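You operate a simulated robot arm through the tools that you are given. There is no shell and no other tool.

Carry out the task below with a simulated two-armed robot. There is one attempt and no reset: what you move stays moved.

JOB
Probe the three tubs in the grey rack and stand the yellow sign before the warm one.
Fine: the sign from the bench top; warm is above -5 C; probe back in its socket.

Only the result counts: the job must be done as asked and must still hold three seconds after the hand-in. Knocking over, shifting, dropping, spilling or breaking anything else fails it.

ROBOT AND FRAMES
Two 6-joint arms with fingered hands on one trunk that stands fixed in place. Base frame: the origin is at the foot of the trunk, x ahead of it, y to its left, z up. Readings come in mm, rad, newtons and seconds.
The left shoulder is at [70, 191, 1094], the right one opposite. With the tool pointing down near the work surface each hand reaches from about 300 to 740 mm from the base axis, measured 20 degrees to its own side. Payload 4.7 kg a hand.
Tool frame (each hand has its own): the origin (TCP) lies between the finger pads and is the grasp point; the fingertips stand 36 mm ahead of it; z points along the fingers, y is the line along which they close. The gripper opens to 120 mm; its body begins 42 mm behind the TCP. The gripper is a hand of 5 fingers: y runs from the thumb to the fingers, the wrist lies at [-18, -113, -198] in the tool frame.
Orientation is told as [roll, pitch, yaw] about the base's x, y, z axes, in that order, counted from this pose: with the fingers straight down and the wrist toward the robot, the tool's x, y and z point along [0, 1, 0], [1, 0, 0] and [0, 0, -1] of the base frame.

CONTROLS
- The arms move only by the tool play_rows. It takes "left_increments", "right_increments" or both (then of equal length, played together; a hand with none holds still); each is a list of rows, each a list of 6 numbers: the shift along the tool's x, y, z in units of 20 mm (1.0 is 20 mm), then the turn, a rotation vector about the tool's x, y, z in units of 6 degrees (1.0 is 6 degrees). In form: [[x, y, z, wx, wy, wz], ...]. A call has 1 to 20 rows; each row shifts and turns the commanded pose from where the row before left it, along the tool's axes as they then stand. A call with a number of a shift or a turn outside -1 to 1 is refused whole. Rows are played at 5 a second. More than 50 mm and 0.15 rad between two rows, and nothing of the call is played. A pose out of reach is approached as far as the arm can. The call stops where the force on the tool passes 40 N (or 10 N more than at its start, if that is more) or the arm is blocked; 0.2 s more then pass. In this call time passes only in rows, and 0.2 s behind the last. The reply holds the time, the measured pose of the TCP, the force on the tool along the base axes, the opening and the grip force, in the units named above and with some noise, with the torque about the TCP (base axes, N m) and any sound that the robot's microphone picked up, and new pictures: "show" is both (left out), scene, wrist or none (wrist: the cameras of the hands that moved).
- Cameras (640 x 400 px; columns grow to the right, rows downward): "scene" is now at [144, -41.8, 1365]; the picture's right is [-0.41, -0.91, -0.00], its down [-0.32, 0.14, -0.94] and it looks along [0.86, -0.38, -0.35] (base axes); focal length 214 px, centre (320, 200). "left" rides on the left gripper at [-73, -91, -143] in its tool frame; the picture's right is [-0.80, -0.28, 0.53], its down [0.53, -0.73, 0.42] and it looks along [0.27, 0.62, 0.74] (tool axes); focal length 234 px, centre (320, 200). "right" rides on the right gripper at [73, -91, -143] in its tool frame; the picture's right is [-0.80, 0.28, -0.53], its down [-0.53, -0.73, 0.42] and it looks along [-0.27, 0.62, 0.74] (tool axes); focal length 234 px, centre (320, 200). There is no depth. A picture from a camera that has moved, and an enlarged one, comes with that camera's place and axes in the base frame and with its lens. The place of the scene camera against the robot may be out by one fixed shift of up to 25 mm in any direction.
- slide_trunk(by): slides the trunk up (or, below 0, down) by that many mm; the arms and the scene camera ride with it, the base frame stays. It gives what a move gives, with no picture.
- set_fingers(index, middle, ring, little, thumb_bend, thumb_turn, hand): sets how far each is bent, from 0 (flat) to 100 (curled in); at 30 the hand is open as for a grip, at 70 the pads meet at the TCP. One left out holds its place. A second passes; each finger stops where it meets its share of the squeeze, and holds until it gets a number again. It is the only way to open and close the hand. It gives what a move gives, with no picture; readings hold the bend of each and the force on index, middle, ring, little, thumb and palm. thumb_turn goes from beside the hand (0) to across from the fingers (100), as for a grip.
- head_to(pan, tilt): turns the head with the scene camera to pan (to the left, within 1.501 rad either way) and tilt (down, from -0.506 to 1.204), counted from straight ahead of the robot. It gives what a move gives, and a new picture of the scene camera.
- enlarge(camera, box): a new picture of the part [left, top, right, bottom] of that camera's present view, enlarged. The clock stands still meanwhile.
- job_done(): hands the job in; it is judged then, once.

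Nothing tells you positions but the pictures and the camera data. Unless the task says otherwise, let go and move clear before handing in.

The tools are called after "Call:" by a JSON object that holds its "op" and its "data". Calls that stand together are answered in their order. play_rows: Moves the arms, as the interface text tells. Its arguments: {"type":"object","properties":{"left_increments":{"type":"array"},"right_increments":{"type":"array"},"show":{"type":"string","enum":["both","scene","wrist","none"]}},"required":[]} The other tools are called the same way: slide_trunk (by) moves the trunk up or down; set_fingers (index, middle, ring, little, thumb_bend, thumb_turn, hand) moves the fingers one by one; head_to (pan, tilt) turns the head that bears the scene camera; enlarge (camera, box) takes an enlarged picture of a part of a camera's view; job_done () hands the job in.

At the start:

```text
clock: 0.0
left_position: [698.2, -115.2, 1357.1]
left_ee_rot: [0.001, 0.0, -0.002]
left_contact_force: [-0.7, 0.2, -0.8]
left_wrist_torque: [0.04, -0.02, -0.02]
left_grip_width: 119.5
left_finger_force: 0.0
left_shape: jaw
left_bend: [30.0, 30.0, 30.0, 30.0, 30.0, 98.0]
left_finger forces: [0.0, 0.1, 0.0, 0.0, 0.1, 0.1]
right_position: [294.0, -457.3, 1325.3]
right_ee_rot: [-0.002, -0.001, 0.001]
right_contact_force: [-0.6, 0.3, -0.4]
right_wrist_torque: [0.01, -0.01, -0.01]
right_grip_width: 119.8
right_finger_force: 0.0
right_shape: jaw
right_bend: [30.0, 30.0, 30.0, 30.0, 30.0, 98.0]
right_finger forces: [0.0, 0.0, 0.1, 0.0, 0.0, 0.0]
trunk travel left (down, up): [-571.0, 369.0]
head pan, tilt (commanded): [-0.421, 0.354]
```

scene: 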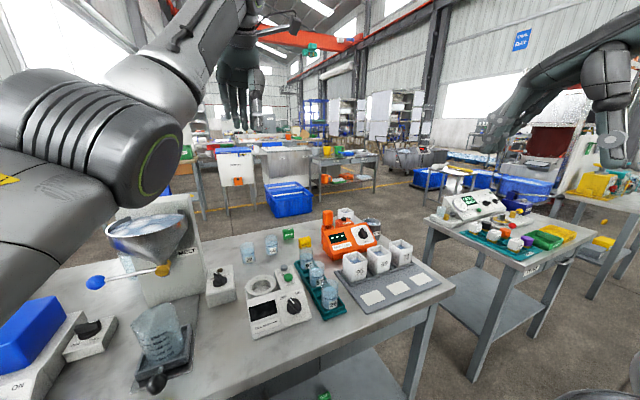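
right: 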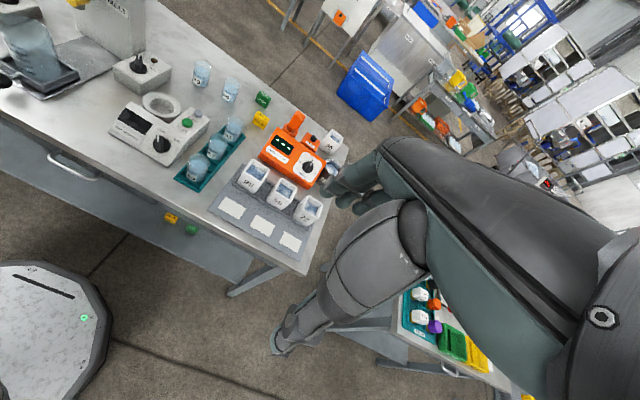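
left: 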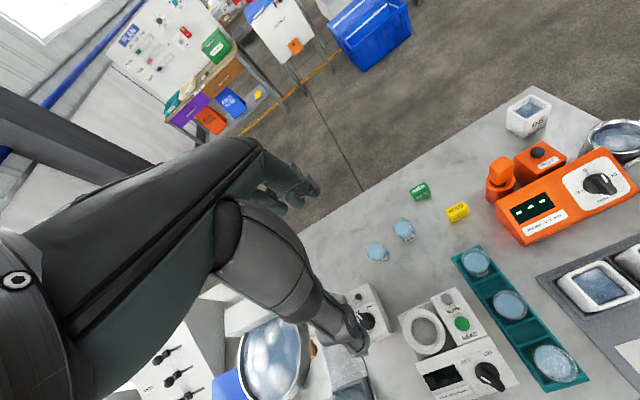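

I see a bench with a grey rack holding three white square tubs, an orange instrument with a probe in a socket, and small yellow and green signs on the bench top. I will first look closer at these before moving anything.

Call:
{"op": "enlarge", "data": {"camera": "scene", "box": [280, 195, 460, 320]}}

Call:
{"op": "enlarge", "data": {"camera": "left", "box": [400, 70, 640, 260]}}

Call:
{"op": "enlarge", "data": {"camera": "right", "box": [180, 80, 360, 270]}}

```text
3.20 times, centred on (370, 258) of scene
camera zoom: at [144.0, -41.8, 1365.0], right [-0.41, -0.91, 0.0], down [-0.32, 0.14, -0.94], along [0.86, -0.38, -0.35], focal length 686 px, centre (160, 16)
```

zoom: 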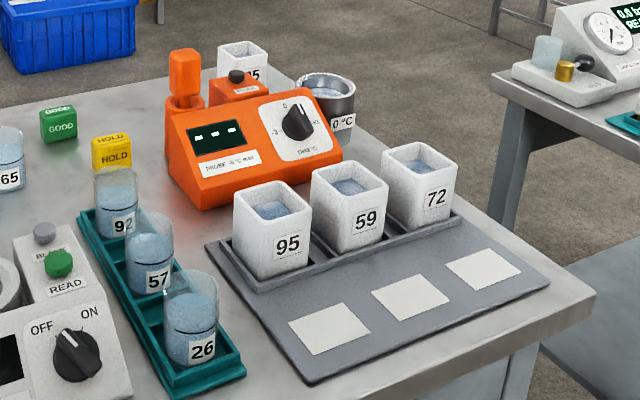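

```text
2.11 times, centred on (520, 165) of left
camera zoom: at [606.4, -187.9, 1499.3], right [-0.28, -0.8, -0.53], down [-0.73, 0.53, -0.42], along [0.62, 0.27, -0.74], focal length 493 px, centre (-101, 274)
```

zoom: 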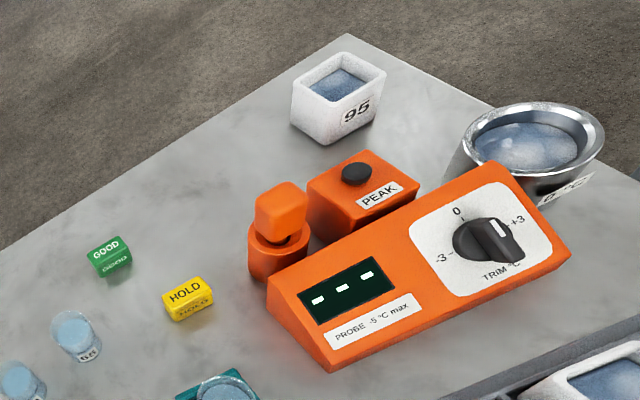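

```text
2.11 times, centred on (270, 175) of right
camera zoom: at [202.1, -384.9, 1469.2], right [0.28, -0.8, 0.53], down [-0.73, -0.53, -0.42], along [0.62, -0.27, -0.74], focal length 493 px, centre (425, 253)
```

zoom: 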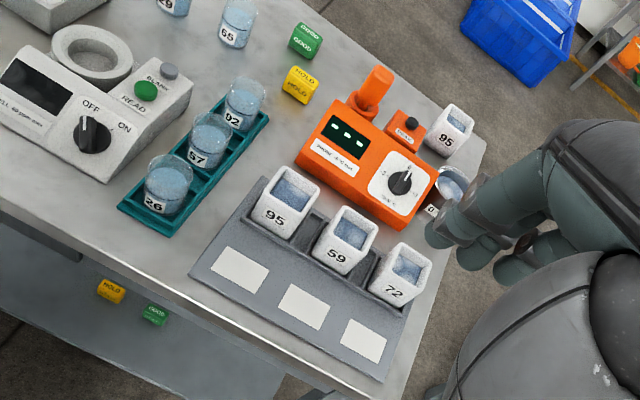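

The orange meter has its probe handle standing in a socket at about (851, -393, 962). The rack tubs 95/59/72 stand at x≈620, and the yellow HOLD sign is at about (853, -290, 872). I'll enlarge further to read the meter and see the probe's shape.

Call:
{"op": "enlarge", "data": {"camera": "scene", "box": [320, 200, 390, 245]}}

Call:
{"op": "enlarge", "data": {"camera": "left", "box": [480, 130, 600, 210]}}

Call:
{"op": "enlarge", "data": {"camera": "right", "box": [250, 100, 340, 190]}}

Call:
{"op": "enlarge", "data": {"camera": "right", "box": [200, 150, 330, 270]}}

```text
8.89 times, centred on (355, 222) of scene
camera zoom: at [144.0, -41.8, 1365.0], right [-0.41, -0.91, 0.0], down [-0.32, 0.14, -0.94], along [0.86, -0.38, -0.35], focal length 1906 px, centre (9, 0)
```

zoom: 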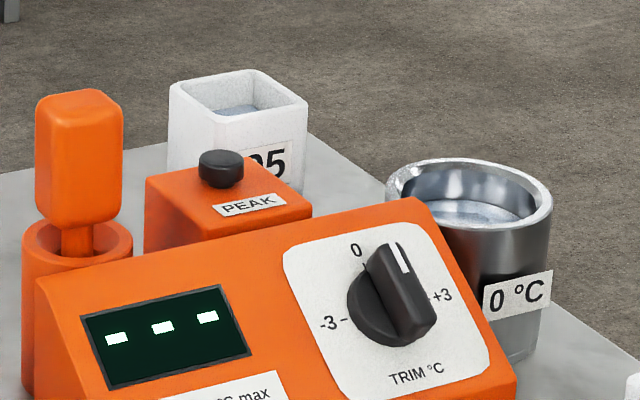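

```text
5.00 times, centred on (540, 170) of left
camera zoom: at [606.4, -187.9, 1499.3], right [-0.28, -0.8, -0.53], down [-0.73, 0.53, -0.42], along [0.62, 0.27, -0.74], focal length 1171 px, centre (-780, 350)
```

zoom: 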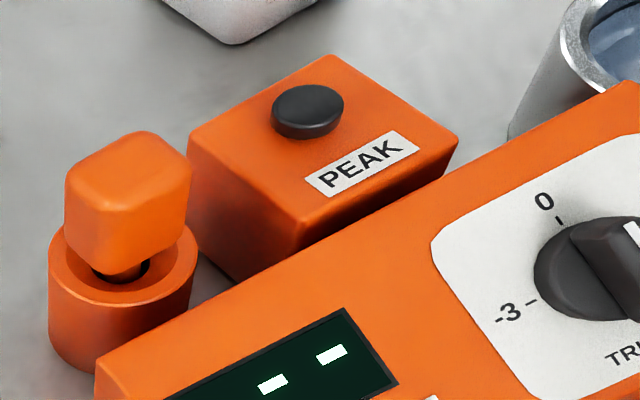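

```text
4.44 times, centred on (295, 145) of right
camera zoom: at [202.1, -384.9, 1469.2], right [0.28, -0.8, 0.53], down [-0.73, -0.53, -0.42], along [0.62, -0.27, -0.74], focal length 1041 px, centre (431, 444)
```

zoom: 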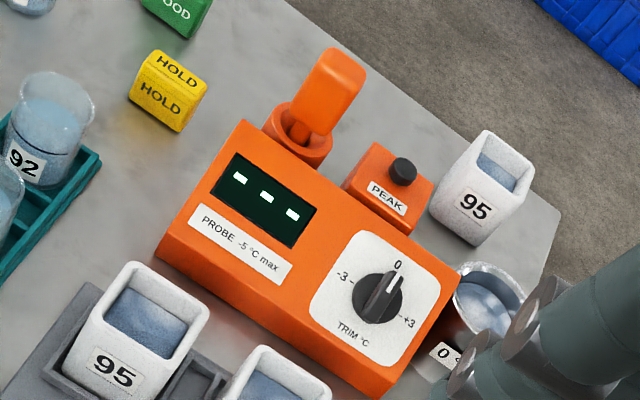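

```text
3.33 times, centred on (265, 210) of right
camera zoom: at [202.1, -384.9, 1469.2], right [0.28, -0.8, 0.53], down [-0.73, -0.53, -0.42], along [0.62, -0.27, -0.74], focal length 781 px, centre (503, 167)
```

zoom: 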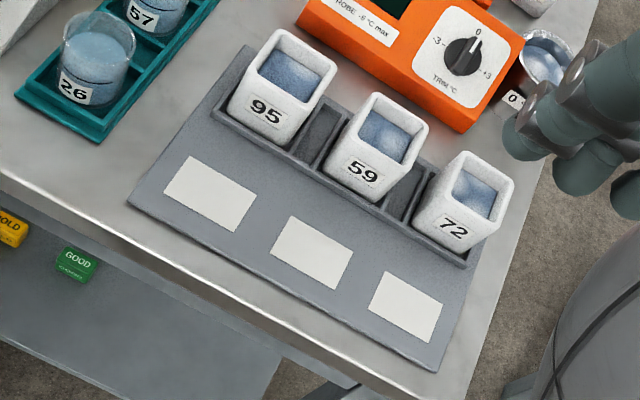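

The right hand should take the probe from above, with the tool straight down. I'll carry it forward over the bench, still well above everything, to test the reach and get a closer view.

Call:
{"op": "play_rows", "data": {"right_increments": [[0.1, 1, 0.1, 0, 0, 0], [0.1, 1, 0.1, 0, 0, 0], [0.1, 1, 0.1, 0, 0, 0], [0.1, 1, 0.1, 0, 0, 0], [0.1, 1, 0.1, 0, 0, 0], [0.1, 1, 0.1, 0, 0, 0], [0.1, 1, 0.1, 0, 0, 0], [0.1, 1, 0.1, 0, 0, 0], [0.1, 1, 0.1, 0, 0, 0], [0.1, 1, 0.1, 0, 0, 0], [0.1, 1, 0.1, 0, 0, 0], [0.1, 1, 0.1, 0, 0, 0], [0.1, 1, 0.1, 0, 0, 0], [0.1, 1, 0.1, 0, 0, 0], [0.1, 1, 0.1, 0, 0, 0], [0.1, 1, 0.1, 0, 0, 0], [0.1, 1, 0.1, 0, 0, 0], [0.1, 1, 0.1, 0, 0, 0]]}}

```text
clock: 3.8
left_position: [699.4, -115.6, 1354.8]
left_ee_rot: [0.0, 0.001, 0.0]
left_contact_force: [-1.3, -0.6, 0.1]
left_wrist_torque: [0.02, 0.06, -0.03]
left_grip_width: 119.3
left_finger_force: 0.1
left_shape: jaw
left_bend: [30.0, 30.0, 30.0, 30.0, 30.0, 98.0]
left_finger forces: [0.0, 0.0, 0.0, 0.0, 0.0, 0.1]
right_position: [562.8, -499.5, 1236.4]
right_ee_rot: [0.001, -0.001, 0.0]
right_contact_force: [-0.6, 0.0, -0.5]
right_wrist_torque: [0.05, 0.02, 0.03]
right_grip_width: 119.7
right_finger_force: 0.1
right_shape: jaw
right_bend: [30.0, 30.0, 30.0, 30.0, 30.0, 98.0]
right_finger forces: [0.1, 0.0, 0.0, 0.0, 0.0, 0.0]
right hand out of reach, approached as far as the arm can: row 10, 11, 12, 13, 14, 15, 16, 17, 18
trunk travel left (down, up): [-571.0, 369.0]
head pan, tilt (commanded): [-0.421, 0.354]
camera scene: at [144.7, -42.2, 1364.9], right [-0.41, -0.91, 0.0], down [-0.32, 0.14, -0.94], along [0.86, -0.38, -0.35], focal length 214 px, centre (320, 200)
camera right: at [470.4, -426.2, 1379.3], right [0.28, -0.8, 0.52], down [-0.73, -0.53, -0.43], along [0.62, -0.27, -0.74], focal length 234 px, centre (320, 200)
```

scene: 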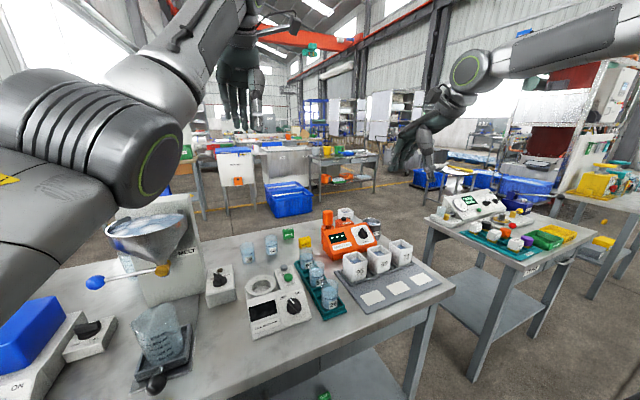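
right: 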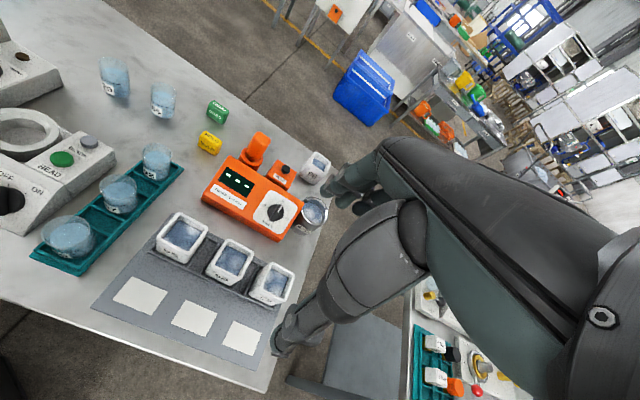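

The arm stopped short of the commanded path: it runs out of reach with this yaw at this height. I'll turn the head to see how the right arm is bent before choosing another wrist direction.

Call:
{"op": "head_to", "data": {"pan": -1.1, "tilt": 0.2}}

```text
clock: 4.8
left_position: [698.6, -115.4, 1357.0]
left_ee_rot: [0.0, -0.001, -0.001]
left_contact_force: [0.0, 0.1, -0.7]
left_wrist_torque: [-0.04, -0.02, 0.0]
left_grip_width: 119.8
left_finger_force: 0.0
left_shape: jaw
left_bend: [30.0, 30.0, 30.0, 30.0, 30.0, 98.0]
left_finger forces: [0.0, 0.1, 0.0, 0.1, 0.0, 0.0]
right_position: [564.4, -498.6, 1237.1]
right_ee_rot: [0.001, -0.002, -0.001]
right_contact_force: [0.4, -1.2, -0.4]
right_wrist_torque: [0.03, -0.03, 0.01]
right_grip_width: 119.6
right_finger_force: 0.1
right_shape: jaw
right_bend: [30.0, 30.0, 30.0, 30.0, 30.0, 98.0]
right_finger forces: [0.0, 0.0, 0.0, 0.0, 0.1, 0.1]
trunk travel left (down, up): [-571.0, 369.0]
head pan, tilt (commanded): [-1.1, 0.201]
camera scene: at [101.6, -86.9, 1379.3], right [-0.89, -0.45, 0.0], down [-0.09, 0.18, -0.98], along [0.45, -0.87, -0.2], focal length 214 px, centre (320, 200)
```

scene: 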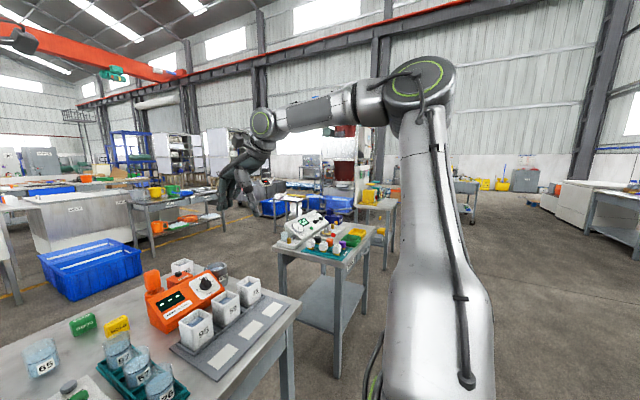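

The elbow is only bent about 90°, so the limit comes from the wrist direction and not from extension. I'll try yawing the hand and see whether it can go further.

Call:
{"op": "play_rows", "data": {"right_increments": [[0, 0, 0, 0, 0, 1], [0, 0, 0, 0, 0, 1], [0, 0, 0, 0, 0, 1], [0, 0, 0, 0, 0, 1], [0, 0, 0, 0, 0, 1]], "show": "scene"}}

```text
clock: 6.0
left_position: [697.7, -114.7, 1356.9]
left_ee_rot: [-0.002, 0.0, -0.001]
left_contact_force: [-0.1, -0.1, 0.2]
left_wrist_torque: [0.01, -0.02, 0.01]
left_grip_width: 119.4
left_finger_force: 0.0
left_shape: jaw
left_bend: [30.0, 30.0, 30.0, 30.0, 30.0, 98.0]
left_finger forces: [0.1, 0.0, 0.1, 0.0, 0.0, 0.0]
right_position: [533.2, -521.2, 1226.0]
right_ee_rot: [0.002, -0.002, -0.525]
right_contact_force: [0.8, 0.7, 0.3]
right_wrist_torque: [0.01, -0.03, 0.01]
right_grip_width: 119.5
right_finger_force: 0.0
right_shape: jaw
right_bend: [30.0, 30.0, 30.0, 30.0, 30.0, 98.0]
right_finger forces: [0.0, 0.0, 0.0, 0.0, 0.0, 0.0]
right hand out of reach, approached as far as the arm can: row 1, 2, 3, 4, 5
trunk travel left (down, up): [-571.0, 369.0]
head pan, tilt (commanded): [-1.1, 0.201]
camera scene: at [101.3, -86.9, 1379.4], right [-0.89, -0.45, 0.0], down [-0.09, 0.18, -0.98], along [0.44, -0.87, -0.2], focal length 214 px, centre (320, 200)
```

scene: 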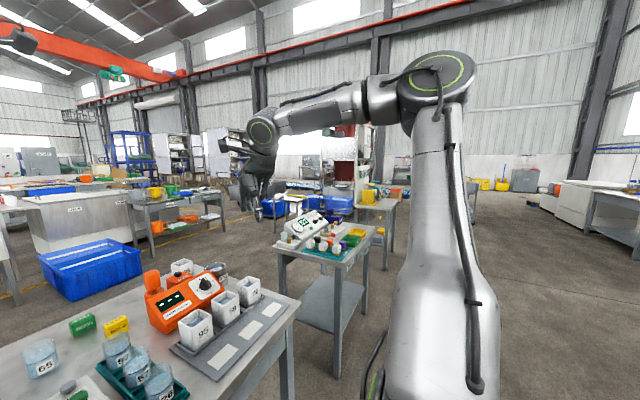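

Yawing right did not help. I'll look at the left arm's posture for comparison, since it reaches further out than the right one.

Call:
{"op": "head_to", "data": {"pan": 0.5, "tilt": 0.1}}

```text
clock: 7.7
left_position: [697.7, -115.9, 1356.8]
left_ee_rot: [-0.001, 0.0, -0.001]
left_contact_force: [0.0, 0.2, -1.1]
left_wrist_torque: [0.0, -0.01, -0.02]
left_grip_width: 119.7
left_finger_force: 0.1
left_shape: jaw
left_bend: [30.0, 30.0, 30.0, 30.0, 30.0, 98.0]
left_finger forces: [0.0, 0.1, 0.0, 0.1, 0.1, 0.1]
right_position: [532.9, -521.7, 1226.6]
right_ee_rot: [0.003, -0.002, -0.523]
right_contact_force: [1.0, 0.0, -0.4]
right_wrist_torque: [0.02, -0.01, -0.03]
right_grip_width: 119.6
right_finger_force: 0.1
right_shape: jaw
right_bend: [30.0, 30.0, 30.0, 30.0, 30.0, 98.0]
right_finger forces: [0.1, 0.1, 0.0, 0.0, 0.0, 0.0]
trunk travel left (down, up): [-571.0, 369.0]
head pan, tilt (commanded): [0.499, 0.099]
camera scene: at [140.0, 40.2, 1388.7], right [0.48, -0.88, 0.0], down [-0.09, -0.05, -0.99], along [0.87, 0.48, -0.1], focal length 214 px, centre (320, 200)
```

scene: 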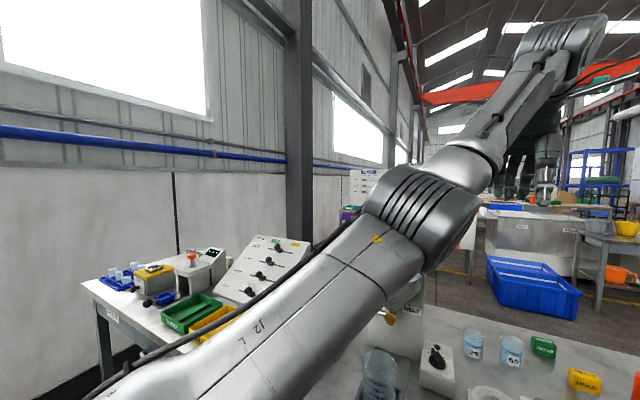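

The left arm is stretched forward with its elbow low, while the right one is elbow-up. I'll test whether the right hand gets further when it comes lower, still well above everything on the bench.

Call:
{"op": "play_rows", "data": {"right_increments": [[0, 0, 1, 0, 0, -1], [0, 0, 1, 0, 0, -1], [0, 0, 1, 0, 0, -1], [0, 0, 1, 0, 0, -1], [0, 0, 1, 0, 0, -1], [0, 0, 1, 0, 0, 0], [0, 0, 1, 0, 0, 0], [0, 0, 1, 0, 0, 0]], "show": "none"}}

Call:
{"op": "head_to", "data": {"pan": -0.9, "tilt": 0.3}}

```text
clock: 9.5
left_position: [698.8, -114.8, 1356.1]
left_ee_rot: [0.0, 0.001, -0.001]
left_contact_force: [0.7, 0.2, -0.5]
left_wrist_torque: [-0.03, 0.01, 0.02]
left_grip_width: 119.7
left_finger_force: 0.0
left_shape: jaw
left_bend: [30.0, 30.0, 30.0, 30.0, 30.0, 98.0]
left_finger forces: [0.1, 0.0, 0.1, 0.0, 0.0, 0.0]
right_position: [533.5, -521.2, 1065.8]
right_ee_rot: [-0.001, 0.0, -0.002]
right_contact_force: [-0.2, -0.7, -0.1]
right_wrist_torque: [-0.02, -0.02, 0.01]
right_grip_width: 119.5
right_finger_force: 0.0
right_shape: jaw
right_bend: [30.0, 30.0, 30.0, 30.0, 30.0, 98.0]
right_finger forces: [0.1, 0.0, 0.1, 0.0, 0.1, 0.1]
trunk travel left (down, up): [-571.0, 369.0]
head pan, tilt (commanded): [0.499, 0.099]
```

```text
clock: 11.1
left_position: [698.3, -115.6, 1355.8]
left_ee_rot: [0.0, -0.001, 0.001]
left_contact_force: [0.1, -0.1, -0.1]
left_wrist_torque: [0.02, 0.0, 0.04]
left_grip_width: 119.7
left_finger_force: 0.0
left_shape: jaw
left_bend: [30.0, 30.0, 30.0, 30.0, 30.0, 98.0]
left_finger forces: [0.0, 0.0, 0.0, 0.1, 0.0, 0.0]
right_position: [532.5, -520.1, 1067.6]
right_ee_rot: [0.0, 0.001, 0.0]
right_contact_force: [-0.1, 0.3, 0.0]
right_wrist_torque: [-0.02, -0.02, -0.01]
right_grip_width: 119.6
right_finger_force: 0.0
right_shape: jaw
right_bend: [30.0, 30.0, 30.0, 30.0, 30.0, 98.0]
right_finger forces: [0.1, 0.0, 0.0, 0.0, 0.0, 0.0]
trunk travel left (down, up): [-571.0, 369.0]
head pan, tilt (commanded): [-0.901, 0.3]
camera scene: at [117.2, -77.0, 1370.1], right [-0.78, -0.62, 0.0], down [-0.18, 0.23, -0.96], along [0.59, -0.75, -0.3], focal length 214 px, centre (320, 200)
```

scene: 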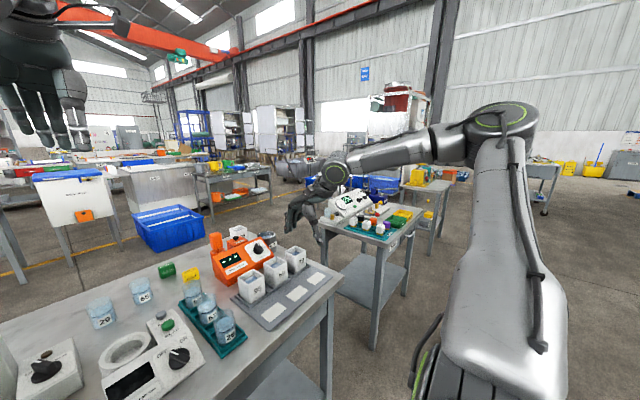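

The lower pose is in reach, and each call starts from the pose actually reached. I'll now push forward toward the probe at this height, with the fingertips around 1030 and above everything on the bench.

Call:
{"op": "play_rows", "data": {"right_increments": [[0.4, 1, 0, 0, 0, 0], [0.4, 1, 0, 0, 0, 0], [0.4, 1, 0, 0, 0, 0], [0.4, 1, 0, 0, 0, 0], [0.4, 1, 0, 0, 0, 0], [0.4, 1, 0, 0, 0, 0], [0.4, 1, 0, 0, 0, 0], [0.4, 1, 0, 0, 0, 0], [0.4, 1, 0, 0, 0, 0], [0.4, 1, 0, 0, 0, 0]], "show": "both"}}

```text
clock: 13.2
left_position: [698.4, -114.8, 1355.5]
left_ee_rot: [-0.002, -0.001, 0.0]
left_contact_force: [0.5, -1.1, -0.1]
left_wrist_torque: [-0.02, 0.02, 0.02]
left_grip_width: 119.6
left_finger_force: 0.1
left_shape: jaw
left_bend: [30.0, 30.0, 30.0, 30.0, 30.0, 98.0]
left_finger forces: [0.0, 0.1, 0.0, 0.1, 0.0, 0.1]
right_position: [595.1, -499.4, 1068.5]
right_ee_rot: [-0.002, -0.002, 0.0]
right_contact_force: [0.1, 0.0, -0.8]
right_wrist_torque: [-0.02, -0.01, 0.04]
right_grip_width: 119.7
right_finger_force: 0.0
right_shape: jaw
right_bend: [30.0, 30.0, 30.0, 30.0, 30.0, 98.0]
right_finger forces: [0.0, 0.1, 0.0, 0.0, 0.0, 0.0]
right hand out of reach, approached as far as the arm can: row 4, 5, 6, 7, 8, 9, 10
trunk travel left (down, up): [-571.0, 369.0]
head pan, tilt (commanded): [-0.901, 0.3]
camera scene: at [117.1, -77.0, 1370.0], right [-0.78, -0.62, 0.0], down [-0.18, 0.23, -0.96], along [0.59, -0.75, -0.3], focal length 214 px, centre (320, 200)
camera right: at [501.7, -425.5, 1210.4], right [0.28, -0.8, 0.53], down [-0.73, -0.53, -0.43], along [0.62, -0.27, -0.74], focal length 234 px, centre (320, 200)
```

scene: 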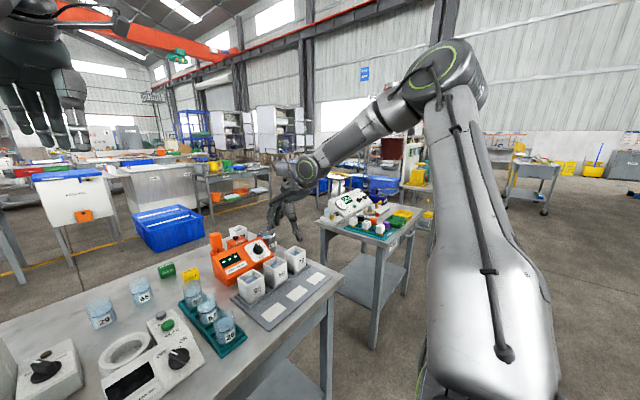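
right: 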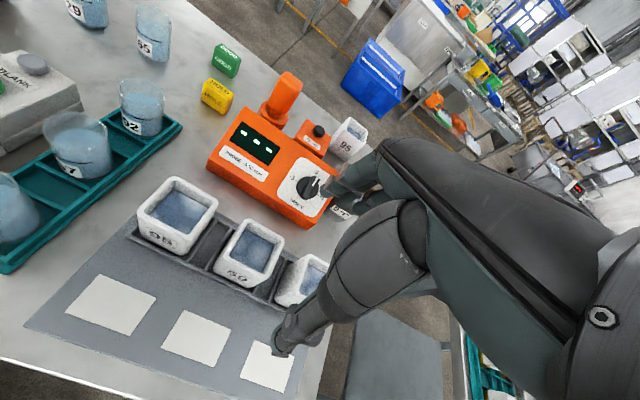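

The hand stops along one line again, as if the right shoulder cannot swing the arm further left. I'll test that with the hand pulled in and to the left, over empty bench space at the same height.

Call:
{"op": "play_rows", "data": {"right_increments": [[0.7, -1, 0, 0, 0, 0], [0.7, -1, 0, 0, 0, 0], [0.7, -1, 0, 0, 0, 0], [0.7, -1, 0, 0, 0, 0], [0.7, -1, 0, 0, 0, 0], [0.7, -1, 0, 0, 0, 0], [0.7, -1, 0, 0, 0, 0], [0.7, -1, 0, 0, 0, 0]], "show": "scene"}}

```text
clock: 15.1
left_position: [697.9, -114.9, 1357.4]
left_ee_rot: [0.001, 0.001, 0.0]
left_contact_force: [-0.8, 0.7, -0.4]
left_wrist_torque: [-0.04, -0.02, 0.0]
left_grip_width: 119.7
left_finger_force: 0.1
left_shape: jaw
left_bend: [30.0, 30.0, 30.0, 30.0, 30.0, 98.0]
left_finger forces: [0.0, 0.0, 0.1, 0.1, 0.1, 0.0]
right_position: [432.4, -387.3, 1069.7]
right_ee_rot: [0.0, -0.001, -0.001]
right_contact_force: [-0.4, -0.7, -0.4]
right_wrist_torque: [-0.01, -0.03, -0.02]
right_grip_width: 119.4
right_finger_force: 0.0
right_shape: jaw
right_bend: [30.0, 30.0, 30.0, 30.0, 30.0, 98.0]
right_finger forces: [0.1, 0.1, 0.0, 0.1, 0.1, 0.0]
trunk travel left (down, up): [-571.0, 369.0]
head pan, tilt (commanded): [-0.901, 0.3]
camera scene: at [116.5, -76.4, 1370.2], right [-0.78, -0.62, 0.0], down [-0.18, 0.23, -0.96], along [0.59, -0.75, -0.3], focal length 214 px, centre (320, 200)
```

scene: 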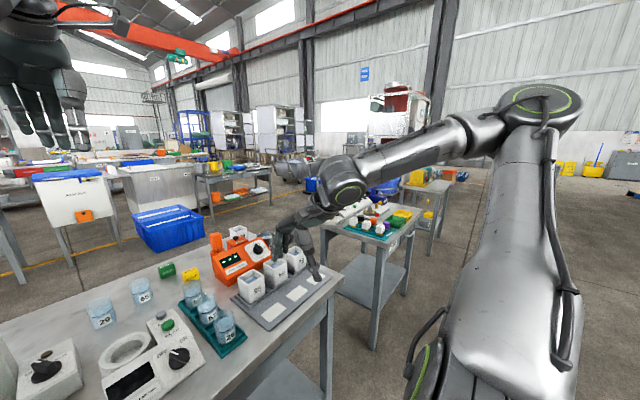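

That pose is in reach, so it isn't simply a swing limit. I'll keep going left at the same height to map the boundary.

Call:
{"op": "play_rows", "data": {"right_increments": [[1, 0, 0, 0, 0, 0], [1, 0, 0, 0, 0, 0], [1, 0, 0, 0, 0, 0], [1, 0, 0, 0, 0, 0], [1, 0, 0, 0, 0, 0]], "show": "scene"}}

```text
clock: 16.2
left_position: [699.0, -115.3, 1355.8]
left_ee_rot: [0.0, 0.001, -0.001]
left_contact_force: [-1.0, -0.8, -0.1]
left_wrist_torque: [-0.02, -0.01, 0.01]
left_grip_width: 119.6
left_finger_force: 0.0
left_shape: jaw
left_bend: [30.0, 30.0, 30.0, 30.0, 30.0, 98.0]
left_finger forces: [0.0, 0.0, 0.0, 0.0, 0.1, 0.1]
right_position: [425.4, -342.8, 1071.1]
right_ee_rot: [0.001, 0.0, 0.001]
right_contact_force: [-0.9, -0.2, 0.2]
right_wrist_torque: [0.02, 0.0, 0.02]
right_grip_width: 119.7
right_finger_force: 0.0
right_shape: jaw
right_bend: [30.0, 30.0, 30.0, 30.0, 30.0, 98.0]
right_finger forces: [0.0, 0.0, 0.1, 0.1, 0.1, 0.1]
right hand out of reach, approached as far as the arm can: row 3, 4, 5
trunk travel left (down, up): [-571.0, 369.0]
head pan, tilt (commanded): [-0.901, 0.3]
camera scene: at [117.0, -77.0, 1370.1], right [-0.78, -0.62, 0.0], down [-0.18, 0.23, -0.96], along [0.59, -0.75, -0.3], focal length 214 px, centre (320, 200)
```

scene: 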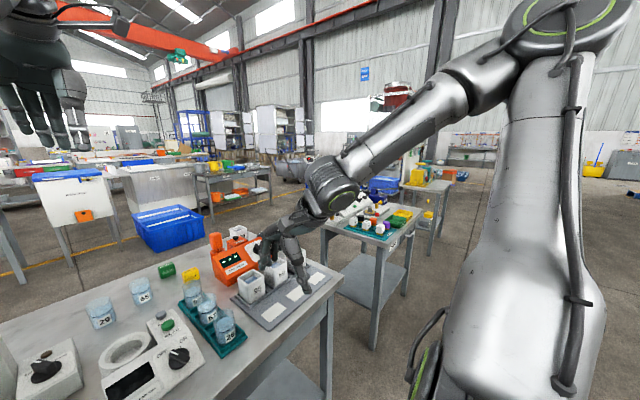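

The boundary is odd, so I'll zoom in on the wrist and hand to understand how the hand is mounted on the arm.

Call:
{"op": "enlarge", "data": {"camera": "scene", "box": [220, 120, 420, 310]}}

Call:
{"op": "enlarge", "data": {"camera": "scene", "box": [400, 0, 640, 400]}}

```text
2.11 times, centred on (320, 215) of scene
camera zoom: at [117.0, -77.0, 1370.1], right [-0.78, -0.62, 0.0], down [-0.18, 0.23, -0.96], along [0.59, -0.75, -0.3], focal length 452 px, centre (320, 168)
```

zoom: 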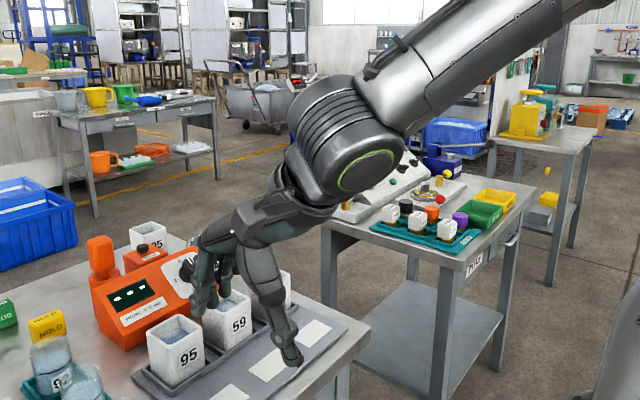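

```text
1.00 times, centred on (520, 200) of scene (not enlarged: the box is as wide or as high as the picture)
camera zoom: at [117.0, -77.0, 1370.1], right [-0.78, -0.62, 0.0], down [-0.18, 0.23, -0.96], along [0.59, -0.75, -0.3], focal length 214 px, centre (120, 200)
```

zoom: 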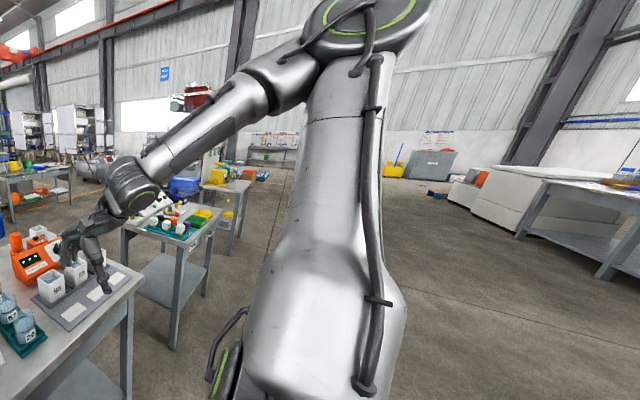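

The right arm's wrist seems to stop at a nearly vertical plane running forward-right from its shoulder. I'll test with the hand yawed left whether it is a shoulder swing limit or a wrist limit.

Call:
{"op": "play_rows", "data": {"right_increments": [[-1, 0, 0, 0, 0, 0], [-1, 0, 0, 0, 0, 0], [-1, 0, 0, 0, 0, 0], [0, 0, 0, 0, 0, -1], [0, 0, 0, 0, 0, -1], [0, 0, 0, 0, 0, -1], [0, 0, 0, 0, 0, -1], [0, 0, 0, 0, 0, -1], [0, 0, 0, 0, 0, -1], [0, 0, 0, 0, 0, -1], [0, 0, 0, 0, 0, -1], [0, 0, 0, 0, 0, -1], [0, 0, 0, 0, 0, -1], [0.5, 0.866, 0, 0, 0, 0], [0.5, 0.866, 0, 0, 0, 0], [0.5, 0.866, 0, 0, 0, 0], [0.5, 0.866, 0, 0, 0, 0], [0.5, 0.866, 0, 0, 0, 0], [0.5, 0.866, 0, 0, 0, 0], [0.5, 0.866, 0, 0, 0, 0]], "show": "scene"}}

```text
clock: 20.4
left_position: [698.4, -114.3, 1356.6]
left_ee_rot: [-0.004, 0.0, 0.0]
left_contact_force: [0.4, -0.5, -0.3]
left_wrist_torque: [-0.01, 0.04, -0.02]
left_grip_width: 119.6
left_finger_force: 0.1
left_shape: jaw
left_bend: [30.0, 30.0, 30.0, 30.0, 30.0, 98.0]
left_finger forces: [0.1, 0.0, 0.0, 0.0, 0.1, 0.0]
right_position: [438.7, -239.7, 1067.5]
right_ee_rot: [0.001, 0.003, 1.045]
right_contact_force: [-0.2, 0.6, -0.4]
right_wrist_torque: [0.0, 0.02, 0.04]
right_grip_width: 119.7
right_finger_force: 0.1
right_shape: jaw
right_bend: [30.0, 30.0, 30.0, 30.0, 30.0, 98.0]
right_finger forces: [0.1, 0.1, 0.0, 0.0, 0.0, 0.1]
right hand out of reach, approached as far as the arm can: row 3, 4, 5, 7
trunk travel left (down, up): [-571.0, 369.0]
head pan, tilt (commanded): [-0.901, 0.3]
camera scene: at [117.9, -75.7, 1370.1], right [-0.78, -0.62, 0.0], down [-0.18, 0.23, -0.96], along [0.59, -0.75, -0.3], focal length 214 px, centre (320, 200)
```

scene: 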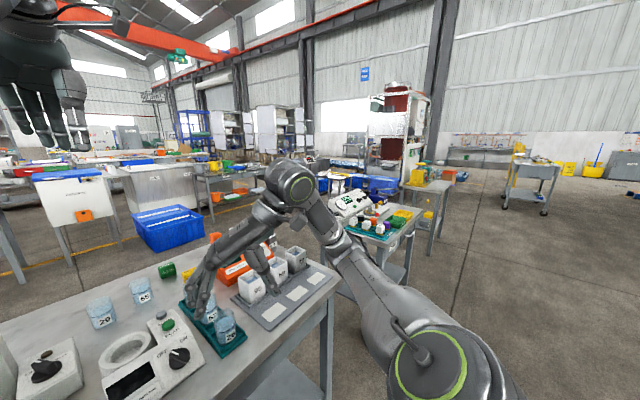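

The arm found a different posture (elbow low) and now reaches further left. I'll turn the yaw back to 0 here and test moving forward from this posture.

Call:
{"op": "play_rows", "data": {"right_increments": [[0, 0, 0, 0, 0, 1], [0, 0, 0, 0, 0, 1], [0, 0, 0, 0, 0, 1], [0, 0, 0, 0, 0, 1], [0, 0, 0, 0, 0, 1], [0, 0, 0, 0, 0, 1], [0, 0, 0, 0, 0, 1], [0, 0, 0, 0, 0, 1], [0, 0, 0, 0, 0, 1], [0, 0, 0, 0, 0, 1]], "show": "scene"}}

```text
clock: 22.6
left_position: [696.5, -115.2, 1356.6]
left_ee_rot: [0.0, -0.001, -0.001]
left_contact_force: [0.5, -0.7, 0.3]
left_wrist_torque: [0.0, -0.03, 0.0]
left_grip_width: 119.6
left_finger_force: 0.0
left_shape: jaw
left_bend: [30.0, 30.0, 30.0, 30.0, 30.0, 98.0]
left_finger forces: [0.0, 0.0, 0.0, 0.1, 0.0, 0.0]
right_position: [437.6, -348.8, 1078.6]
right_ee_rot: [0.003, -0.004, -0.001]
right_contact_force: [-0.5, 0.1, -0.5]
right_wrist_torque: [-0.02, 0.01, 0.01]
right_grip_width: 120.0
right_finger_force: 0.1
right_shape: jaw
right_bend: [30.0, 30.0, 30.0, 30.0, 30.0, 98.0]
right_finger forces: [0.0, 0.0, 0.0, 0.1, 0.0, 0.0]
right hand out of reach, approached as far as the arm can: row 5, 6, 7, 8, 9, 10
trunk travel left (down, up): [-571.0, 369.0]
head pan, tilt (commanded): [-0.901, 0.3]
camera scene: at [116.3, -77.5, 1370.1], right [-0.78, -0.62, 0.0], down [-0.18, 0.23, -0.96], along [0.59, -0.75, -0.3], focal length 214 px, centre (320, 200)
```

scene: 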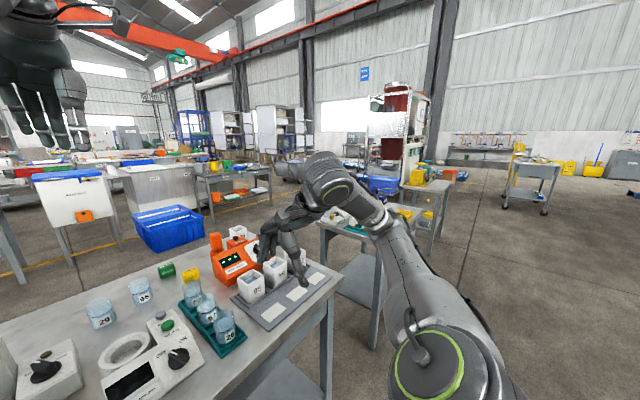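

At yaw 0 the same line stops the hand in either posture, while yaw +60° reaches past it. I'll go back to yaw +60° and test moving forward with it.

Call:
{"op": "play_rows", "data": {"right_increments": [[0, 0, 0, 0, 0, -1], [0, 0, 0, 0, 0, -1], [0, 0, 0, 0, 0, -1], [0, 0, 0, 0, 0, -1], [0, 0, 0, 0, 0, -1], [0, 0, 0, 0, 0, -1], [0, 0, 0, 0, 0, -1], [0, 0, 0, 0, 0, -1], [0, 0, 0, 0, 0, -1], [0, 0, 0, 0, 0, -1], [-0.866, 0.5, 0, 0, 0, 0], [-0.866, 0.5, 0, 0, 0, 0], [-0.866, 0.5, 0, 0, 0, 0], [-0.866, 0.5, 0, 0, 0, 0], [-0.866, 0.5, 0, 0, 0, 0], [-0.866, 0.5, 0, 0, 0, 0], [-0.866, 0.5, 0, 0, 0, 0], [-0.866, 0.5, 0, 0, 0, 0], [-0.866, 0.5, 0, 0, 0, 0], [-0.866, 0.5, 0, 0, 0, 0]], "show": "scene"}}

```text
clock: 26.9
left_position: [699.0, -115.2, 1356.5]
left_ee_rot: [0.0, 0.001, 0.0]
left_contact_force: [0.6, 0.6, -0.6]
left_wrist_torque: [-0.03, -0.03, 0.03]
left_grip_width: 119.2
left_finger_force: 0.0
left_shape: jaw
left_bend: [30.0, 30.0, 30.0, 30.0, 30.0, 98.0]
left_finger forces: [0.1, 0.0, 0.1, 0.1, 0.1, 0.0]
right_position: [639.1, -346.7, 1077.1]
right_ee_rot: [0.0, 0.002, 1.047]
right_contact_force: [-0.6, 0.3, 0.0]
right_wrist_torque: [0.02, -0.01, -0.02]
right_grip_width: 119.7
right_finger_force: 0.0
right_shape: jaw
right_bend: [30.0, 30.0, 30.0, 30.0, 30.0, 98.0]
right_finger forces: [0.0, 0.0, 0.1, 0.0, 0.0, 0.1]
trunk travel left (down, up): [-571.0, 369.0]
head pan, tilt (commanded): [-0.901, 0.3]
camera scene: at [117.9, -76.7, 1370.0], right [-0.78, -0.62, 0.0], down [-0.18, 0.23, -0.96], along [0.59, -0.75, -0.3], focal length 214 px, centre (320, 200)
```

scene: 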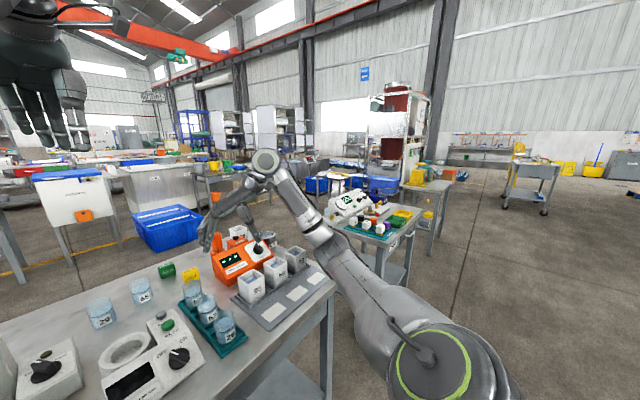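

Yaw +60° gives free reach in this posture. I'll turn to yaw +90°, so the fingers close along y, and go on to above the probe, keeping the fingertips about 45 mm above its top.

Call:
{"op": "play_rows", "data": {"right_increments": [[0, 0, 0, 0, 0, -1], [0, 0, 0, 0, 0, -1], [0, 0, 0, 0, 0, -1], [0, 0, 0, 0, 0, -1], [0, 0, 0, 0, 0, -1], [-1, 0, 0, 0, 0, 0], [-1, 0, 0, 0, 0, 0], [-1, 0, 0, 0, 0, 0], [-1, 0, 0, 0, 0, 0], [-1, 0, 0, 0, 0, 0], [-1, 0, 0, 0, 0, 0]], "show": "both"}}

```text
clock: 29.2
left_position: [698.8, -115.7, 1356.3]
left_ee_rot: [0.0, 0.0, 0.0]
left_contact_force: [-0.6, -1.2, -0.2]
left_wrist_torque: [-0.05, 0.01, -0.01]
left_grip_width: 119.5
left_finger_force: 0.1
left_shape: jaw
left_bend: [30.0, 30.0, 30.0, 30.0, 30.0, 98.0]
left_finger forces: [0.1, 0.0, 0.0, 0.1, 0.0, 0.0]
right_position: [630.3, -352.2, 972.5]
right_ee_rot: [-0.016, -0.017, 1.56]
right_contact_force: [0.3, -0.3, -0.4]
right_wrist_torque: [-0.01, 0.0, 0.0]
right_grip_width: 120.0
right_finger_force: 0.0
right_shape: jaw
right_bend: [30.0, 30.0, 30.0, 30.0, 30.0, 98.0]
right_finger forces: [0.1, 0.0, 0.0, 0.1, 0.0, 0.0]
right hand out of reach, approached as far as the arm can: row 3, 4, 5, 6, 7, 8, 9, 10, 11
trunk travel left (down, up): [-571.0, 369.0]
head pan, tilt (commanded): [-0.901, 0.3]
camera scene: at [117.8, -77.1, 1370.0], right [-0.78, -0.62, 0.0], down [-0.18, 0.23, -0.96], along [0.59, -0.75, -0.3], focal length 214 px, centre (320, 200)
camera right: at [552.0, -445.2, 1111.8], right [0.8, 0.26, 0.54], down [0.53, -0.73, -0.43], along [0.29, 0.63, -0.72], focal length 234 px, centre (320, 200)
```

scene: 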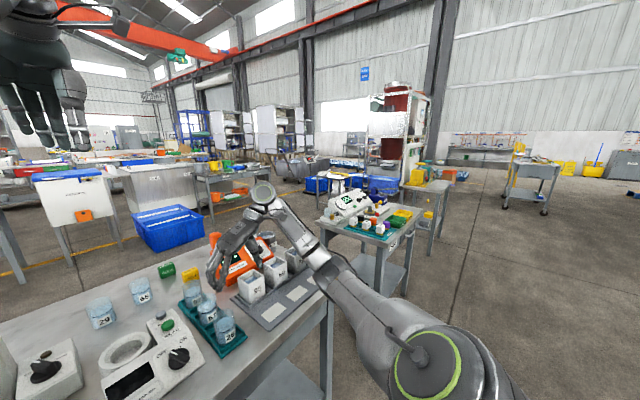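
right: 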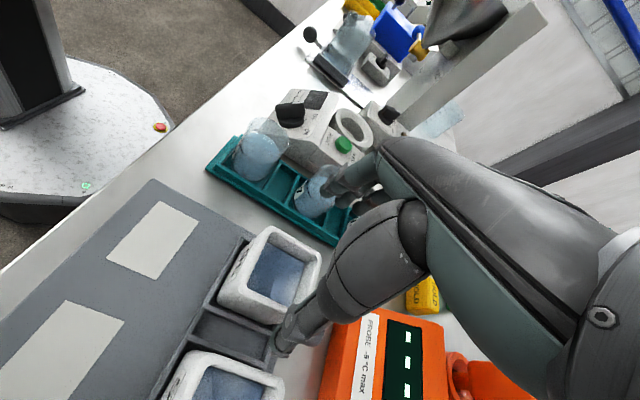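

That yaw isn't reachable this high, so the arm dipped to z≈972 near tub 95 without touching anything. I'll raise it at once while easing the yaw back.

Call:
{"op": "play_rows", "data": {"right_increments": [[0, 0, -1, 0, 0, 0.7], [0, 0, -1, 0, 0, 1], [0, 0, -1, 0, 0, 1], [0, 0, -1, 0, 0, 1], [0, 0, -1, 0, 0, 1], [0, 0, -1, 0, 0, 0.3]], "show": "both"}}

```text
clock: 30.6
left_position: [698.6, -115.5, 1356.5]
left_ee_rot: [-0.001, 0.0, 0.001]
left_contact_force: [-0.1, 0.3, 0.8]
left_wrist_torque: [-0.02, 0.03, 0.0]
left_grip_width: 119.8
left_finger_force: 0.2
left_shape: jaw
left_bend: [30.0, 30.0, 30.0, 30.0, 30.0, 98.0]
left_finger forces: [0.1, 0.0, 0.0, 0.0, 0.1, 0.0]
right_position: [629.5, -352.7, 1094.3]
right_ee_rot: [0.0, 0.002, 1.046]
right_contact_force: [0.8, 0.1, 0.2]
right_wrist_torque: [-0.01, -0.02, 0.04]
right_grip_width: 119.9
right_finger_force: 0.1
right_shape: jaw
right_bend: [30.0, 30.0, 30.0, 30.0, 30.0, 98.0]
right_finger forces: [0.0, 0.1, 0.0, 0.0, 0.0, 0.1]
trunk travel left (down, up): [-571.0, 369.0]
head pan, tilt (commanded): [-0.901, 0.3]
camera scene: at [116.9, -76.4, 1370.1], right [-0.78, -0.62, 0.0], down [-0.18, 0.23, -0.96], along [0.59, -0.75, -0.3], focal length 214 px, centre (320, 200)
camera right: at [520.5, -395.7, 1236.5], right [0.84, -0.16, 0.53], down [0.09, -0.9, -0.42], along [0.54, 0.4, -0.74], focal length 234 px, centre (320, 200)
```

scene: 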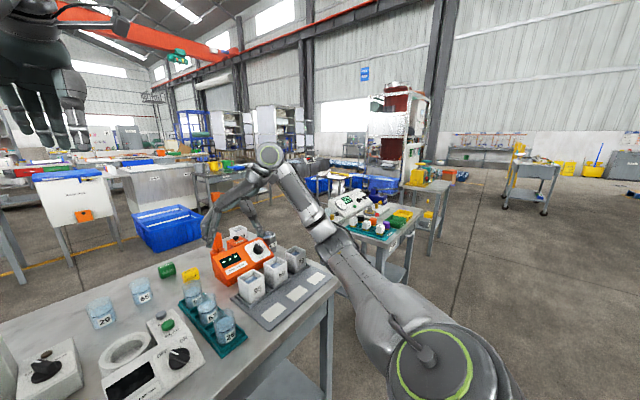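
right: 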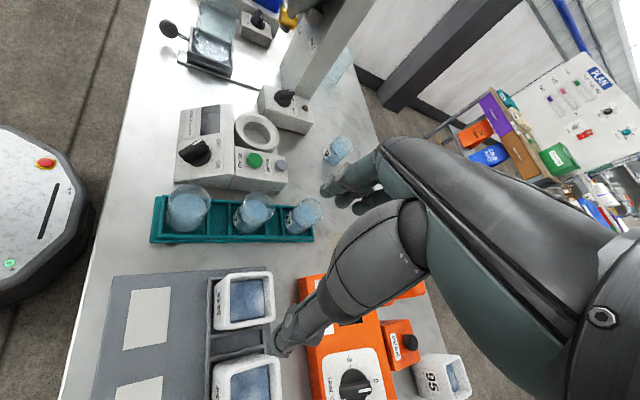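

Lower relative to the shoulder gives more freedom, so I'll raise the trunk 150 mm. That also gives the low elbow more clearance over the bench.

Call:
{"op": "slide_trunk", "data": {"by": 150}}

Call:
{"op": "head_to", "data": {"pan": -0.5, "tilt": 0.5}}

```text
clock: 32.4
left_position: [699.1, -115.0, 1505.2]
left_ee_rot: [0.0, 0.0, 0.0]
left_contact_force: [0.2, 0.2, -0.3]
left_wrist_torque: [0.01, 0.0, 0.0]
left_grip_width: 119.6
left_finger_force: 0.0
left_shape: jaw
left_bend: [30.0, 30.0, 30.0, 30.0, 30.0, 98.0]
left_finger forces: [0.1, 0.1, 0.0, 0.1, 0.1, 0.1]
right_position: [629.8, -354.1, 1242.8]
right_ee_rot: [0.0, -0.001, 1.047]
right_contact_force: [-0.4, -0.1, 0.3]
right_wrist_torque: [0.0, 0.04, 0.0]
right_grip_width: 119.7
right_finger_force: 0.1
right_shape: jaw
right_bend: [30.0, 30.0, 30.0, 30.0, 30.0, 98.0]
right_finger forces: [0.0, 0.0, 0.0, 0.1, 0.1, 0.1]
trunk travel left (down, up): [-721.0, 219.0]
head pan, tilt (commanded): [-0.901, 0.3]
```

```text
clock: 33.3
left_position: [698.0, -115.5, 1505.5]
left_ee_rot: [0.0, 0.0, -0.001]
left_contact_force: [-0.8, 0.4, 0.2]
left_wrist_torque: [0.02, 0.01, -0.01]
left_grip_width: 119.8
left_finger_force: 0.1
left_shape: jaw
left_bend: [30.0, 30.0, 30.0, 30.0, 30.0, 98.0]
left_finger forces: [0.0, 0.1, 0.0, 0.0, 0.0, 0.0]
right_position: [629.6, -353.2, 1242.7]
right_ee_rot: [0.001, 0.001, 1.045]
right_contact_force: [0.0, 0.3, -0.3]
right_wrist_torque: [0.01, 0.0, -0.02]
right_grip_width: 119.8
right_finger_force: 0.0
right_shape: jaw
right_bend: [30.0, 30.0, 30.0, 30.0, 30.0, 98.0]
right_finger forces: [0.0, 0.0, 0.1, 0.0, 0.0, 0.0]
trunk travel left (down, up): [-721.0, 219.0]
head pan, tilt (commanded): [-0.499, 0.499]
camera scene: at [139.0, -47.5, 1501.7], right [-0.48, -0.88, 0.0], down [-0.42, 0.23, -0.88], along [0.77, -0.42, -0.48], focal length 214 px, centre (320, 200)
```

scene: 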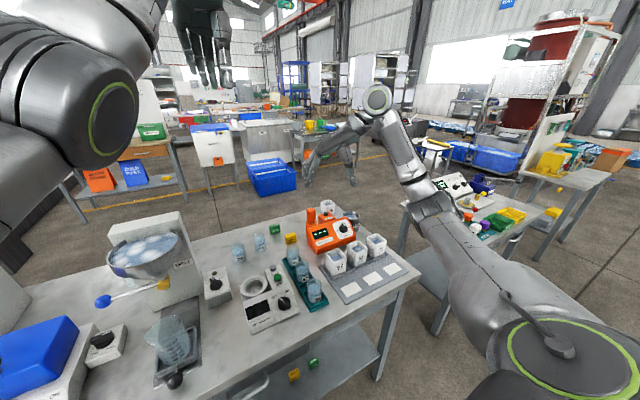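

There's good clearance now. I'll move forward at this height with yaw +60° to above the probe.

Call:
{"op": "play_rows", "data": {"right_increments": [[-0.866, 0.5, 0, 0, 0, 0], [-0.866, 0.5, 0, 0, 0, 0], [-0.866, 0.5, 0, 0, 0, 0], [-0.866, 0.5, 0, 0, 0, 0], [-0.866, 0.5, 0, 0, 0, 0], [-0.866, 0.5, 0, 0, 0, 0], [-0.866, 0.5, 0, 0, 0, 0], [-0.866, 0.5, 0, 0, 0, 0], [-0.866, 0.5, 0, 0, 0, 0], [-0.866, 0.5, 0, 0, 0, 0]], "show": "scene"}}

```text
clock: 35.5
left_position: [697.8, -114.0, 1506.0]
left_ee_rot: [-0.001, -0.001, 0.001]
left_contact_force: [0.0, -0.3, 0.9]
left_wrist_torque: [-0.03, 0.0, -0.02]
left_grip_width: 119.5
left_finger_force: 0.1
left_shape: jaw
left_bend: [30.0, 30.0, 30.0, 30.0, 30.0, 98.0]
left_finger forces: [0.0, 0.0, 0.0, 0.1, 0.1, 0.0]
right_position: [831.7, -353.9, 1243.8]
right_ee_rot: [-0.001, 0.003, 1.047]
right_contact_force: [-0.2, 0.1, 0.1]
right_wrist_torque: [0.0, 0.03, 0.01]
right_grip_width: 119.9
right_finger_force: 0.0
right_shape: jaw
right_bend: [30.0, 30.0, 30.0, 30.0, 30.0, 98.0]
right_finger forces: [0.0, 0.0, 0.0, 0.0, 0.0, 0.1]
trunk travel left (down, up): [-721.0, 219.0]
head pan, tilt (commanded): [-0.499, 0.499]
camera scene: at [139.3, -46.0, 1501.6], right [-0.48, -0.88, 0.0], down [-0.42, 0.23, -0.88], along [0.77, -0.42, -0.48], focal length 214 px, centre (320, 200)
```

scene: 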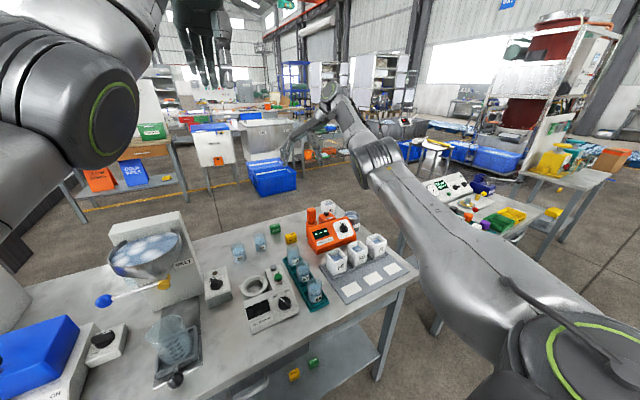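

The arm reaches above the probe with yaw +60°. I'll descend part way, to z≈1140, and look with the wrist camera.

Call:
{"op": "play_rows", "data": {"right_increments": [[0, 0, 1, 0, 0, 0], [0, 0, 1, 0, 0, 0], [0, 0, 1, 0, 0, 0], [0, 0, 1, 0, 0, 0], [0, 0, 1, 0, 0, 0]], "show": "both"}}

```text
clock: 36.7
left_position: [699.0, -115.9, 1506.1]
left_ee_rot: [0.0, -0.001, 0.0]
left_contact_force: [-0.6, -0.3, -0.2]
left_wrist_torque: [0.0, 0.02, -0.01]
left_grip_width: 119.6
left_finger_force: 0.0
left_shape: jaw
left_bend: [30.0, 30.0, 30.0, 30.0, 30.0, 98.0]
left_finger forces: [0.0, 0.0, 0.0, 0.1, 0.1, 0.0]
right_position: [829.0, -354.1, 1143.1]
right_ee_rot: [-0.001, 0.0, 1.048]
right_contact_force: [-0.1, 0.8, 0.3]
right_wrist_torque: [0.01, -0.01, -0.04]
right_grip_width: 119.4
right_finger_force: 0.1
right_shape: jaw
right_bend: [30.0, 30.0, 30.0, 30.0, 30.0, 98.0]
right_finger forces: [0.0, 0.1, 0.0, 0.0, 0.0, 0.0]
trunk travel left (down, up): [-721.0, 219.0]
head pan, tilt (commanded): [-0.499, 0.499]
camera scene: at [139.6, -47.9, 1501.6], right [-0.48, -0.88, 0.0], down [-0.42, 0.23, -0.88], along [0.77, -0.42, -0.48], focal length 214 px, centre (320, 200)
camera right: at [720.1, -397.3, 1285.4], right [0.84, -0.16, 0.52], down [0.09, -0.9, -0.42], along [0.54, 0.4, -0.74], focal length 234 px, centre (320, 200)
```

scene: 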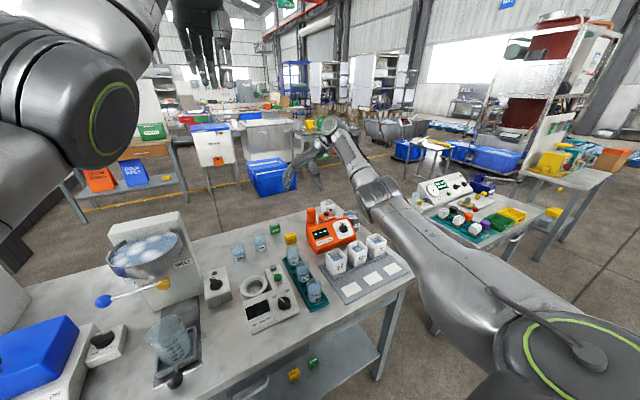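
right: 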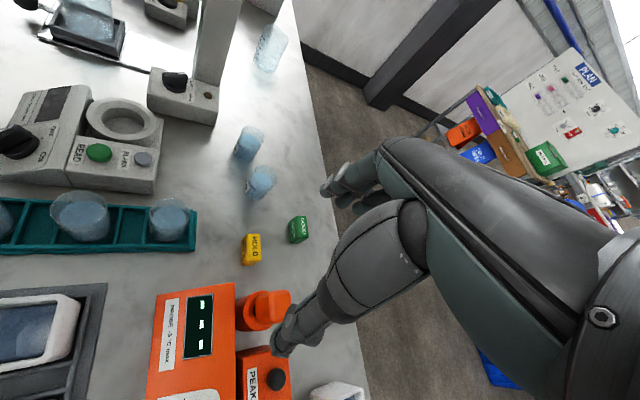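

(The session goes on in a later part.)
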